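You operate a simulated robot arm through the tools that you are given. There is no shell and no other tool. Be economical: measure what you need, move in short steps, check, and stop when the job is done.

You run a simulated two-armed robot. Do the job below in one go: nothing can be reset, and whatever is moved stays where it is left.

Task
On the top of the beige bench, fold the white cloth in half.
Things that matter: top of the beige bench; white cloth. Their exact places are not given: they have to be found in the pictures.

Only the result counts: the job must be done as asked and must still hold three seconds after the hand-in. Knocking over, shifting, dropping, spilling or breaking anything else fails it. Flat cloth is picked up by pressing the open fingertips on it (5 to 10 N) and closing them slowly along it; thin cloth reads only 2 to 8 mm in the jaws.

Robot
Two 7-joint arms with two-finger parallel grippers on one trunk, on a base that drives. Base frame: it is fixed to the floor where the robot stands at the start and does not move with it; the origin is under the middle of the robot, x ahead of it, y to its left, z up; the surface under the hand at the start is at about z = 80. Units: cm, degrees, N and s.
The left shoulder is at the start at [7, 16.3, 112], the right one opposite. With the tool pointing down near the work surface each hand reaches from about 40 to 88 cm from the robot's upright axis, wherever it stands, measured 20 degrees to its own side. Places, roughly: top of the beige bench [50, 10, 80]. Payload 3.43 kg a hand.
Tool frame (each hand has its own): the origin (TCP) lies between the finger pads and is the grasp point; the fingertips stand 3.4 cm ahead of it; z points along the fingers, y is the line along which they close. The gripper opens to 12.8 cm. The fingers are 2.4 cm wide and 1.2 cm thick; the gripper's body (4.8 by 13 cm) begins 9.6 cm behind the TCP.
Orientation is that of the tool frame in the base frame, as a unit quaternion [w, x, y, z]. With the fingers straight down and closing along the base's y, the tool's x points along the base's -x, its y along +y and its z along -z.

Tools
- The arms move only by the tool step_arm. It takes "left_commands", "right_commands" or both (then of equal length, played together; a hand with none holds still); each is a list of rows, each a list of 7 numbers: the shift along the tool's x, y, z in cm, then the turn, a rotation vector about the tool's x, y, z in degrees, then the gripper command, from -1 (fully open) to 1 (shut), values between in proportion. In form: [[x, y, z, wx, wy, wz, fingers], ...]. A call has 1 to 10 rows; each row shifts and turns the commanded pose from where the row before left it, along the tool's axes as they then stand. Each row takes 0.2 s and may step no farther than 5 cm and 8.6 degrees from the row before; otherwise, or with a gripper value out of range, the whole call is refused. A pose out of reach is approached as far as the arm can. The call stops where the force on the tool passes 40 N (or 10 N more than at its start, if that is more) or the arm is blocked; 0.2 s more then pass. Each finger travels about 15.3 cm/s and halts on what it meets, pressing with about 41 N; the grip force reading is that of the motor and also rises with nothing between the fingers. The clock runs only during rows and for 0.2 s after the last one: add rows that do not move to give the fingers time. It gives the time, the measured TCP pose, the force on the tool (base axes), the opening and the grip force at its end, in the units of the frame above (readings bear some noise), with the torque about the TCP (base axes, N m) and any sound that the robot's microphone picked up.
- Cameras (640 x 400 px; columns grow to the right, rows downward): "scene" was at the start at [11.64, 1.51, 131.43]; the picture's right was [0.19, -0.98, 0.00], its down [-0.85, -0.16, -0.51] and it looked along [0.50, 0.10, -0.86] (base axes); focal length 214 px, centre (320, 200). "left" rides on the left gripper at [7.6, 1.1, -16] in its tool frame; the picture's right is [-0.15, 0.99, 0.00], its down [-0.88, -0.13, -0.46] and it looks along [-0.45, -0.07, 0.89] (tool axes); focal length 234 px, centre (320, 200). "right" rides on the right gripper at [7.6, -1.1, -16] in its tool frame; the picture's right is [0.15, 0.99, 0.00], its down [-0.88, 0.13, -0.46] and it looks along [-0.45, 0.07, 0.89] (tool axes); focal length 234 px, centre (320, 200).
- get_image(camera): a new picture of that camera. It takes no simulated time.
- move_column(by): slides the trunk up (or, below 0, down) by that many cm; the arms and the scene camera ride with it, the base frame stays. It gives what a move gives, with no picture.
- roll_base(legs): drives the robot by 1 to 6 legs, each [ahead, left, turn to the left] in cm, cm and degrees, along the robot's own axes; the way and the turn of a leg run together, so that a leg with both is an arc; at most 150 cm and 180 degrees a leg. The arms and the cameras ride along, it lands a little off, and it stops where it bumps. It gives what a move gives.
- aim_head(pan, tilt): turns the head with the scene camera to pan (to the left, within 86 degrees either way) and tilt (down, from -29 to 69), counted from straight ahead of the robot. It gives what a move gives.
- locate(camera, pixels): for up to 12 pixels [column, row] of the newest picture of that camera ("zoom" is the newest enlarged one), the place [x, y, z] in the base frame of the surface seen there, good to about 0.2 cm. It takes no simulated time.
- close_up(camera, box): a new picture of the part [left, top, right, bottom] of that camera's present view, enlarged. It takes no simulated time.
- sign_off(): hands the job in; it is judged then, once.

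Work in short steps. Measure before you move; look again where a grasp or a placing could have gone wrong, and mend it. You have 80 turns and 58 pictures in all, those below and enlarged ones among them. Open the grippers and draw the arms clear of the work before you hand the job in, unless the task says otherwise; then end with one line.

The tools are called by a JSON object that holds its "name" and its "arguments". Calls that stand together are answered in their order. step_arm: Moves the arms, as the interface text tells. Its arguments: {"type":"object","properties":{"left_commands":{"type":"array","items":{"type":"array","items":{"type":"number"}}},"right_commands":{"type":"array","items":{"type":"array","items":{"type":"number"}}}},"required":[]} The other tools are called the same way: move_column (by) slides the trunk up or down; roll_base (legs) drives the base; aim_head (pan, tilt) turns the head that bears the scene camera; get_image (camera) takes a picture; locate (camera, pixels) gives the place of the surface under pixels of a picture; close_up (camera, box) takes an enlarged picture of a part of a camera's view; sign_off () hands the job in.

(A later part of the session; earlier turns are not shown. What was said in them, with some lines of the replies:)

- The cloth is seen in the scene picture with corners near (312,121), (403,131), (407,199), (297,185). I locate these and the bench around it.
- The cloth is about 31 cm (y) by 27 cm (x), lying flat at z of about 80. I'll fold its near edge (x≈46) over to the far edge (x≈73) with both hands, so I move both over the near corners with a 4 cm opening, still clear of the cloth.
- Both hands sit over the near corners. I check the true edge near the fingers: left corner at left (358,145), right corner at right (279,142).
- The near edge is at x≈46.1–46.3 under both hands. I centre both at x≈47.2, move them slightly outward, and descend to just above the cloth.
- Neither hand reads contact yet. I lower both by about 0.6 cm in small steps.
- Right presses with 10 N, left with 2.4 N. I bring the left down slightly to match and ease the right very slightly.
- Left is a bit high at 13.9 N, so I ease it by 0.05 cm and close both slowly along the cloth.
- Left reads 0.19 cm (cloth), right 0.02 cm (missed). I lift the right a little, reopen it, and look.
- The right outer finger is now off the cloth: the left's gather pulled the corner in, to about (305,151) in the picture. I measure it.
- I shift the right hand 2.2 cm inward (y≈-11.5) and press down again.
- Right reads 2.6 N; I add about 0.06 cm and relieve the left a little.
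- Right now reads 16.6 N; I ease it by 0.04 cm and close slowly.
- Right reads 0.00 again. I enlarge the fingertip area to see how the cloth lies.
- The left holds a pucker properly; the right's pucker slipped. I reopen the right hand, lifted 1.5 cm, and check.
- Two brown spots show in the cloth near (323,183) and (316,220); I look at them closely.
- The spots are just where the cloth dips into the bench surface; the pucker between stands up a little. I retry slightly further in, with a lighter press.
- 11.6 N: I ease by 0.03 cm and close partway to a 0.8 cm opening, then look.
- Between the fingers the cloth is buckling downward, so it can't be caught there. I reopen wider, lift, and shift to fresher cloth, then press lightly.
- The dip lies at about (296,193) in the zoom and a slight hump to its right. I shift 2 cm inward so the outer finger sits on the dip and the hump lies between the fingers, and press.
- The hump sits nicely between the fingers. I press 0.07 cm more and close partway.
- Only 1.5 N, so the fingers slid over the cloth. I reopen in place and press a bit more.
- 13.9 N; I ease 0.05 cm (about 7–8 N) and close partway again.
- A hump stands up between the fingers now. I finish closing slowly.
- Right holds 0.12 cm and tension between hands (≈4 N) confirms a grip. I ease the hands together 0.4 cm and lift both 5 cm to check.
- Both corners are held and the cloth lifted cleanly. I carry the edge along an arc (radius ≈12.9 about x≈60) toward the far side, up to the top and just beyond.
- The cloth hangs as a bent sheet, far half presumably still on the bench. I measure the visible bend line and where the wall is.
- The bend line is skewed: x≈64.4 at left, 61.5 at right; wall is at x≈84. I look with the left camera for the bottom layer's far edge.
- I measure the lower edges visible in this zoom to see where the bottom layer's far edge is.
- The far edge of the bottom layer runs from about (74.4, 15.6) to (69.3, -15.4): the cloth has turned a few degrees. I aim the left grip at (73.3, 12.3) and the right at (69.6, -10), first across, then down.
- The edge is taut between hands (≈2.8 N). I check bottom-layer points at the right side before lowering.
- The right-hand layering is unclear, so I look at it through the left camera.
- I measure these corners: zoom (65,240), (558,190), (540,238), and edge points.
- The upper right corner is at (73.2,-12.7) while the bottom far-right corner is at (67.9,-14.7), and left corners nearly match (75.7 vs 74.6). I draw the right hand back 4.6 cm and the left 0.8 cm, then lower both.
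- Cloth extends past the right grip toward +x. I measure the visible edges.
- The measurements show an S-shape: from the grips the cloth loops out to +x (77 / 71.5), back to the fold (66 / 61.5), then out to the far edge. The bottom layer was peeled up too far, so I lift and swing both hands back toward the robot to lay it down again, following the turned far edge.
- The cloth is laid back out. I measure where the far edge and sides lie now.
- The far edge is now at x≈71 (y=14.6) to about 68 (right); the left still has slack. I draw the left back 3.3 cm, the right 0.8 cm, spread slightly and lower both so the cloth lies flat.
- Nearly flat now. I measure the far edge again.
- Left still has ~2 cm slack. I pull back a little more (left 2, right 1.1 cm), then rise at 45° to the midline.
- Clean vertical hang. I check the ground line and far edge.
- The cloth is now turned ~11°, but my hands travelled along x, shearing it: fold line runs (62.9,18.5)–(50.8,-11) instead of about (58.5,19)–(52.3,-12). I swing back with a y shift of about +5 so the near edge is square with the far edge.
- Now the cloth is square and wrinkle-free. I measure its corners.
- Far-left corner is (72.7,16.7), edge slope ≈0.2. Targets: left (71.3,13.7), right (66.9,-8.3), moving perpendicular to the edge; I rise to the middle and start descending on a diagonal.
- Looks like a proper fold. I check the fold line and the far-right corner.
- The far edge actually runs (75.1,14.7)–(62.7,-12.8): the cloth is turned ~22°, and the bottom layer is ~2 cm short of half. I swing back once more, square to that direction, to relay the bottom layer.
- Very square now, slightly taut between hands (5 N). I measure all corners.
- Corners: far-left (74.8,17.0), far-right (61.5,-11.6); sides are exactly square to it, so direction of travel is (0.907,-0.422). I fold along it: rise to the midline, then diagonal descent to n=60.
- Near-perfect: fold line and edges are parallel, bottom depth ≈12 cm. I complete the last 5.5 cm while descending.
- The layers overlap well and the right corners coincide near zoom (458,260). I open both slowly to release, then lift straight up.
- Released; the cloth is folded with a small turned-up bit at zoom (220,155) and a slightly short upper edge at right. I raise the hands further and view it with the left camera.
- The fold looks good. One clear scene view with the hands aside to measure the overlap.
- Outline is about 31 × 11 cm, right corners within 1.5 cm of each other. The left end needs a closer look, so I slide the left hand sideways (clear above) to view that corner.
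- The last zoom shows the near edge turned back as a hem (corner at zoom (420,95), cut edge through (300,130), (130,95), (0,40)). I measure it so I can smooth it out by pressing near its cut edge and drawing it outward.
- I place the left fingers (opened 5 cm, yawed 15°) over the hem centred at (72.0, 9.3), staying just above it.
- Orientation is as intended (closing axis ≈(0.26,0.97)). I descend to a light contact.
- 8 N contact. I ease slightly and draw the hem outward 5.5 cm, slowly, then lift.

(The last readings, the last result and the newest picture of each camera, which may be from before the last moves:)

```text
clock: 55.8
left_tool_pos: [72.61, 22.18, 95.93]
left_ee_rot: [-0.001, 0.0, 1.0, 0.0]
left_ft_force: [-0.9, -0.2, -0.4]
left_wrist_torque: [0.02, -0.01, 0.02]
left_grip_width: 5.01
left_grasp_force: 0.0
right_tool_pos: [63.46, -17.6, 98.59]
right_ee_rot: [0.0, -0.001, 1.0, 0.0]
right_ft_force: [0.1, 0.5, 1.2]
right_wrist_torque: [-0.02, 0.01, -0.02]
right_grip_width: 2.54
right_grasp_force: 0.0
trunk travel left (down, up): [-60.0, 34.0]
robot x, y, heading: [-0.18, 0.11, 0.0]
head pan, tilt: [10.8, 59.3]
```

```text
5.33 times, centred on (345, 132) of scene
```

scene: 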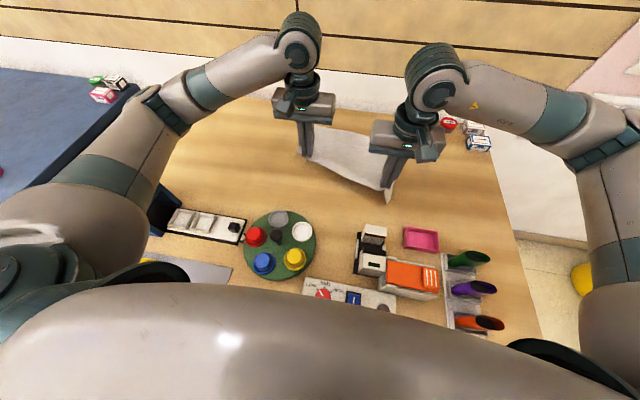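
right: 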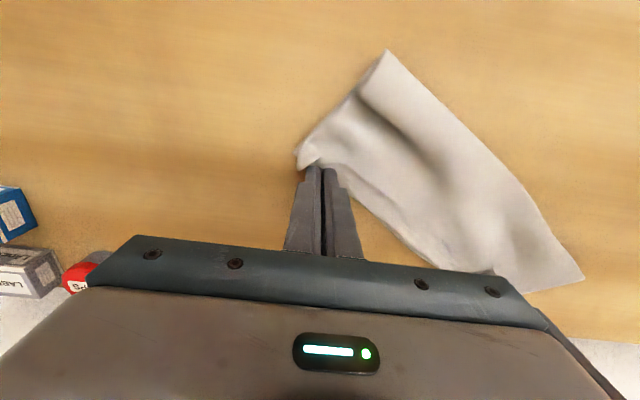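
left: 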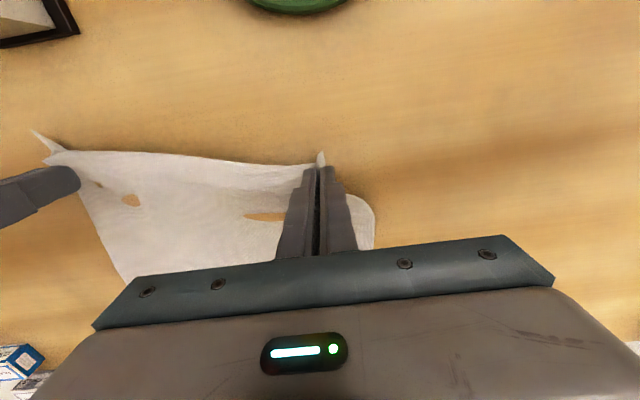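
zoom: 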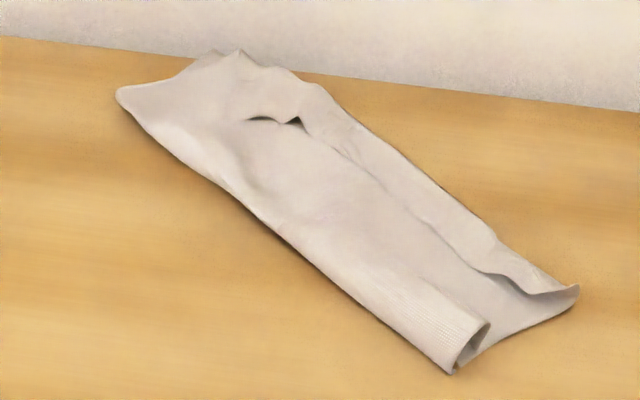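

The sheet slid as a whole and the hem's cut edge is now raised, with a gap under it at (250–300,118). I measure the cut edge, gap and layer heights to push the hem over with fingertips held just above the layer below.

{"name": "locate", "arguments": {"camera": "zoom", "pixels": [[252, 116], [280, 124], [300, 116], [290, 135], [350, 158], [420, 222], [480, 268], [520, 290], [575, 287], [340, 190], [440, 280], [250, 150]]}}

{"name": "locate", "arguments": {"camera": "zoom", "pixels": [[118, 95], [240, 52], [200, 62], [320, 90], [420, 170], [495, 240], [545, 270], [450, 370], [485, 325], [300, 255], [220, 185], [570, 300]]}}

```text
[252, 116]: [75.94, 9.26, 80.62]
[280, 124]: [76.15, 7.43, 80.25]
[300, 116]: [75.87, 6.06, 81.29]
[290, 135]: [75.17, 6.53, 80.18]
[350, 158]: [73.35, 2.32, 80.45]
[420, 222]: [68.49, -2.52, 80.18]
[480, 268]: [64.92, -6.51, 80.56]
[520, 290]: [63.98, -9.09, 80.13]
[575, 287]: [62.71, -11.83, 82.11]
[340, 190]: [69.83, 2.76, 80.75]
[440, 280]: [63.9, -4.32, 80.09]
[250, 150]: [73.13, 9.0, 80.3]
```

```text
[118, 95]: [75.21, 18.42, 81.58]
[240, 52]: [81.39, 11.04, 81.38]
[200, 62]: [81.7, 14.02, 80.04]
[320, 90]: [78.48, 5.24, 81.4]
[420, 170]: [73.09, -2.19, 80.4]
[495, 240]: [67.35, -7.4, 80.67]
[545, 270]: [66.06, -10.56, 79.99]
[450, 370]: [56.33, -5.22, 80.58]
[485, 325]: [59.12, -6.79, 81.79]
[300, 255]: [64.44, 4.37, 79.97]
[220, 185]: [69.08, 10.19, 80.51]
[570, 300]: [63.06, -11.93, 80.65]
```

Right corners coincide (~2 cm), but the near-left corner is turned in at about (75.9, 9.3), while the far-left corner is at (81.7, 14). I regrasp just that free corner with the left hand (centre (76.6, 8.7), 4 cm open) to lay it back on its mate.

{"name": "step_arm", "arguments": {"left_commands": [[-1, -3.4, 0, 0, 0, 0, 0.375], [-1, -3.4, 0, 0, 0, 0, 0.375], [-1, -3.4, 0, 0, 0, 0, 0.375], [-1, -3.3, 0, 0, 0, 0, 0.375], [0, 0, 4, 0, 0, 0, 0.375], [0, 0, 4, 0, 0, 0, 0.375], [0, 0, 2.8, 0, 0, 0, 0.375], [0, 0, 0.8, 0, 0, 0, 0.375], [0, 0, 0.4, 0, 0, 0, 0.375], [0, 0, 0, 0, 0, 0, 0.375]]}}

```text
clock: 58.0
left_tool_pos: [76.65, 8.58, 84.05]
left_ee_rot: [0.0, -0.001, 1.0, 0.0]
left_ft_force: [-0.7, 0.1, -0.2]
left_wrist_torque: [-0.02, 0.03, 0.01]
left_grip_width: 3.98
left_grasp_force: 0.0
right_tool_pos: [63.52, -17.63, 98.61]
right_ee_rot: [0.0, 0.0, 1.0, 0.001]
right_ft_force: [0.1, 0.6, 0.0]
right_wrist_torque: [0.01, 0.0, 0.0]
right_grip_width: 2.57
right_grasp_force: 0.0
trunk travel left (down, up): [-60.0, 34.0]
robot x, y, heading: [0.15, 0.07, 0.1]
head pan, tilt: [10.8, 59.3]
```

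No contact yet at z=84.05; I go down in small steps to a light touch.

{"name": "step_arm", "arguments": {"left_commands": [[0, 0, 0.2, 0, 0, 0, 0.375], [0, 0, 0.15, 0, 0, 0, 0.375], [0, 0, 0, 0, 0, 0, 0.375]]}}

```text
clock: 58.8
left_tool_pos: [76.61, 8.54, 83.62]
left_ee_rot: [0.0, -0.001, 1.0, 0.0]
left_ft_force: [-0.6, 0.2, 2.0]
left_wrist_torque: [-0.04, -0.02, 0.02]
left_grip_width: 3.99
left_grasp_force: 0.0
right_tool_pos: [63.46, -17.66, 98.62]
right_ee_rot: [0.0, 0.001, 1.0, 0.0]
right_ft_force: [-0.2, -0.1, 0.3]
right_wrist_torque: [-0.02, 0.0, 0.04]
right_grip_width: 2.53
right_grasp_force: 0.0
trunk travel left (down, up): [-60.0, 34.0]
robot x, y, heading: [-0.13, 0.11, 0.0]
head pan, tilt: [10.8, 59.3]
```

2 N; a touch more (about 5 N), then close slowly.

{"name": "step_arm", "arguments": {"left_commands": [[0, 0, 0.04, 0, 0, 0, 0.375], [0, 0, 0, 0, 0, 0, 0.45], [0, 0, 0, 0, 0, 0, 0.53], [0, 0, 0, 0, 0, 0, 0.61], [0, 0, 0, 0, 0, 0, 0.69], [0, 0, 0, 0, 0, 0, 0.77], [0, 0, 0, 0, 0, 0, 0.85], [0, 0, 0, 0, 0, 0, 0.93], [0, 0, 0, 0, 0, 0, 1], [0, 0, 0, 0, 0, 0, 1]]}}

```text
clock: 61.0
left_tool_pos: [76.69, 8.53, 83.49]
left_ee_rot: [0.0, 0.001, 1.0, 0.0]
left_ft_force: [-0.3, -0.1, 4.0]
left_wrist_torque: [-0.06, -0.06, 0.0]
left_grip_width: 0.2
left_grasp_force: 37.0
right_tool_pos: [63.43, -17.65, 98.63]
right_ee_rot: [0.0, 0.0, 1.0, 0.0]
right_ft_force: [-0.4, 0.1, 0.0]
right_wrist_torque: [-0.01, 0.01, 0.01]
right_grip_width: 2.57
right_grasp_force: 0.0
trunk travel left (down, up): [-60.0, 34.0]
robot x, y, heading: [-0.05, -0.36, 0.2]
head pan, tilt: [10.8, 59.3]
```

Gripped (0.20 cm). I lift 4 cm and look with one of the last two pictures.

{"name": "step_arm", "arguments": {"left_commands": [[0, 0, -1, 0, 0, 0, 1], [0, 0, -1, 0, 0, 0, 1], [0, 0, -1, 0, 0, 0, 1], [0, 0, -1, 0, 0, 0, 1], [0, 0, 0, 0, 0, 0, 1]]}}

{"name": "close_up", "arguments": {"camera": "scene", "box": [285, 70, 405, 170]}}

```text
clock: 62.2
left_tool_pos: [76.75, 8.61, 87.55]
left_ee_rot: [0.001, -0.001, 1.0, -0.001]
left_ft_force: [0.7, -0.3, -0.2]
left_wrist_torque: [0.0, 0.01, -0.03]
left_grip_width: 0.18
left_grasp_force: 36.7
right_tool_pos: [63.55, -17.66, 98.6]
right_ee_rot: [0.0, 0.001, 1.0, 0.0]
right_ft_force: [0.1, 0.2, -0.5]
right_wrist_torque: [0.04, 0.0, -0.01]
right_grip_width: 2.57
right_grasp_force: 0.0
trunk travel left (down, up): [-60.0, 34.0]
robot x, y, heading: [-0.32, 0.09, -0.2]
head pan, tilt: [10.8, 59.3]
```

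```text
4.00 times, centred on (345, 120) of scene
```

zoom: 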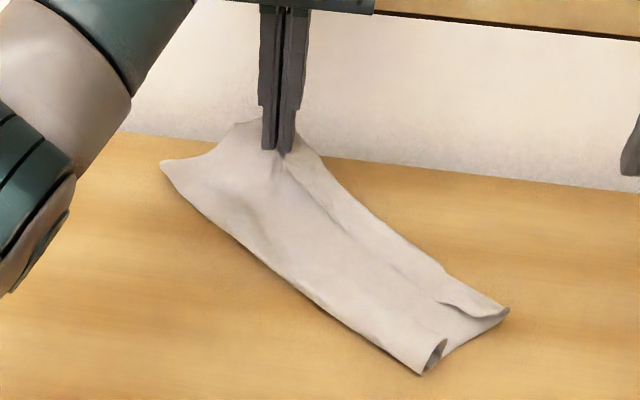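

{"name": "locate", "arguments": {"camera": "zoom", "pixels": [[240, 128], [262, 122], [220, 155], [250, 160], [275, 165], [290, 160], [320, 165], [340, 210], [165, 165], [420, 372], [250, 250], [505, 312]]}}

```text
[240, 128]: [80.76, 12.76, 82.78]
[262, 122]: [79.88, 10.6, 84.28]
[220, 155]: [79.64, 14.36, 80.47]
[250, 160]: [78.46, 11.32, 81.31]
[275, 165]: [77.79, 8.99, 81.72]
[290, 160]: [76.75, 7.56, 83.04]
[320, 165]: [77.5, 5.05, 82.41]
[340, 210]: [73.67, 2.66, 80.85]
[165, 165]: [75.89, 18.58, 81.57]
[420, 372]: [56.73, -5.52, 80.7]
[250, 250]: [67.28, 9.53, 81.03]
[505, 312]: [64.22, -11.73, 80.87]
```

The corner strip alone is lifted (the layer beneath stays at z≈81.5). I carry it (+2.2, +4.2) toward the far-left corner, keeping clear of the wall, in small rows and watch the tension.

{"name": "step_arm", "arguments": {"left_commands": [[-0.4, 0.7, 0, 0, 0, 0, 1], [-0.4, 0.7, 0, 0, 0, 0, 1], [-0.4, 0.7, 0, 0, 0, 0, 1], [-0.4, 0.7, 0, 0, 0, 0, 1], [-0.3, 0.7, 0, 0, 0, 0, 1], [-0.3, 0.7, 0, 0, 0, 0, 1], [0, 0, 1, 0, 0, 0, 1], [0, 0, 1, 0, 0, 0, 1], [0, 0, 0.8, 0, 0, 0, 1], [0, 0, 0, 0, 0, 0, 1]]}}

```text
clock: 64.4
left_tool_pos: [78.86, 12.77, 84.82]
left_ee_rot: [-0.001, 0.001, 1.0, 0.0]
left_ft_force: [-1.2, -0.1, -0.1]
left_wrist_torque: [0.01, 0.04, 0.02]
left_grip_width: 0.16
left_grasp_force: 36.6
right_tool_pos: [63.4, -17.65, 98.64]
right_ee_rot: [0.0, 0.0, 1.0, 0.0]
right_ft_force: [0.3, -0.5, -0.5]
right_wrist_torque: [-0.01, 0.02, 0.01]
right_grip_width: 2.57
right_grasp_force: 0.0
trunk travel left (down, up): [-60.0, 34.0]
robot x, y, heading: [0.03, 0.03, 0.2]
head pan, tilt: [10.8, 59.3]
```

No strain. I lower a bit more, open slowly, and lift away clear of the cloth to the near side.

{"name": "step_arm", "arguments": {"left_commands": [[0, 0, 0.4, 0, 0, 0, 1], [0, 0, 0, 0, 0, 0, 0.9], [0, 0, 0, 0, 0, 0, 0.8], [0, 0, 0, 0, 0, 0, 0.7], [0, 0, 0, 0, 0, 0, 0.6], [0, 0, -0.5, 0, 0, 0, 0.6], [0, 0, -1.5, 0, 0, 0, 0.6], [0, 0, -3, 0, 0, 0, 0.6], [0, 0, -4, 0, 0, 0, 0.6], [0, 0, -4, 0, 0, 0, 0.6]]}}

{"name": "step_arm", "arguments": {"left_commands": [[2, 3, -1, 0, 0, 0, 0.2], [3, 3, -1, 0, 0, 0, -0.2], [3, 3, -1, 0, 0, 0, -0.6], [3, 3, 0, 0, 0, 0, -1], [3, 0, 0, 0, 0, 0, -1], [0, 0, 0, 0, 0, 0, -1]], "right_commands": [[2, -3, 0, 0, 0, 0, 0.2], [2, -3, 0, 0, 0, 0, -0.2], [2, -3, 0, 0, 0, 0, -0.6], [2, 0, 0, 0, 0, 0, -1], [2, 0, 0, 0, 0, 0, -1], [0, 0, 0, 0, 0, 0, -1]]}}

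{"name": "close_up", "arguments": {"camera": "scene", "box": [285, 70, 405, 170]}}

```text
clock: 66.6
left_tool_pos: [78.83, 12.78, 97.38]
left_ee_rot: [0.0, -0.001, 1.0, 0.0]
left_ft_force: [-0.1, -0.4, -0.7]
left_wrist_torque: [0.02, 0.01, 0.02]
left_grip_width: 2.56
left_grasp_force: 0.1
right_tool_pos: [63.49, -17.7, 98.64]
right_ee_rot: [0.0, 0.0, 1.0, -0.001]
right_ft_force: [-1.0, 0.3, 0.4]
right_wrist_torque: [0.01, -0.01, -0.01]
right_grip_width: 2.54
right_grasp_force: 0.1
trunk travel left (down, up): [-60.0, 34.0]
robot x, y, heading: [0.03, -0.15, 0.0]
head pan, tilt: [10.8, 59.3]
```

```text
clock: 68.0
left_tool_pos: [64.89, 24.85, 100.22]
left_ee_rot: [-0.002, -0.001, 1.0, -0.001]
left_ft_force: [-0.4, 0.9, -0.6]
left_wrist_torque: [-0.01, 0.0, -0.01]
left_grip_width: 12.81
left_grasp_force: 0.1
right_tool_pos: [53.5, -26.82, 98.53]
right_ee_rot: [-0.001, 0.0, 1.0, 0.0]
right_ft_force: [-0.4, 0.0, 0.0]
right_wrist_torque: [0.02, 0.01, 0.01]
right_grip_width: 12.79
right_grasp_force: 0.0
trunk travel left (down, up): [-60.0, 34.0]
robot x, y, heading: [0.18, -0.1, 0.1]
head pan, tilt: [10.8, 59.3]
```

```text
4.00 times, centred on (345, 120) of scene
```

zoom: 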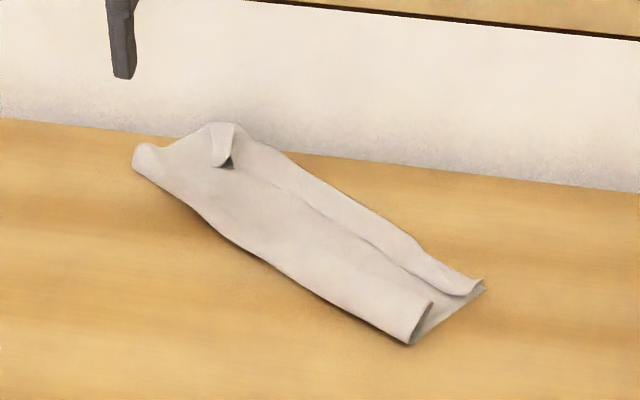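

{"name": "locate", "arguments": {"camera": "zoom", "pixels": [[135, 160], [180, 138], [210, 126], [245, 135], [222, 166], [260, 178], [320, 212], [380, 250], [455, 292], [484, 286], [410, 342], [430, 310]]}}

{"name": "locate", "arguments": {"camera": "zoom", "pixels": [[230, 155], [225, 140], [300, 165], [340, 185], [400, 230], [430, 258], [465, 278], [200, 215], [280, 265], [350, 310], [250, 210], [330, 250]]}}

```text
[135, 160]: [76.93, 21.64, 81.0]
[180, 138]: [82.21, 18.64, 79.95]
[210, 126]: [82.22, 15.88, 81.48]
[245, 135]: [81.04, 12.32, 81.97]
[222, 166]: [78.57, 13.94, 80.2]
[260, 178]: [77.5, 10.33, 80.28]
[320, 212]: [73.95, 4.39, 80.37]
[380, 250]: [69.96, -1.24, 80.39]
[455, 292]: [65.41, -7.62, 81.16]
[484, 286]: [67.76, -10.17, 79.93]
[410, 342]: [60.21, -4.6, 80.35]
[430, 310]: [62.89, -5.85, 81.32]
```

```text
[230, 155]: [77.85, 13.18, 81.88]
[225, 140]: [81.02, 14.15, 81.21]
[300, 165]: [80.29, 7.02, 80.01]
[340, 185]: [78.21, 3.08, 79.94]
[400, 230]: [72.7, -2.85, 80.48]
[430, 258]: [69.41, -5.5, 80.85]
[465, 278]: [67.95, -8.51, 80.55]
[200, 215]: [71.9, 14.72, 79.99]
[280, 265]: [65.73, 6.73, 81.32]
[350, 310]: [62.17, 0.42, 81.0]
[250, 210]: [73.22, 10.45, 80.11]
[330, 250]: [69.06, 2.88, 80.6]
```

No pictures are left. Measured from the last one, the cloth lies folded on the bench, with its far and near corners about 4–6 cm apart and a turned-back hem of roughly 3 cm. Both hands are open and clear, and another grasp without pictures could undo the fold, so I hand it in.

{"name": "sign_off", "arguments": {}}

```text
The job is handed in.
```

I folded the white cloth over on itself on the beige bench, but not into an exact half: the paired corners are about 4 to 6 cm apart. The near edge is still turned back as a hem about 3 cm wide. The cloth also ended up turned and nearer the wall than it started. Both grippers are open and clear of it.
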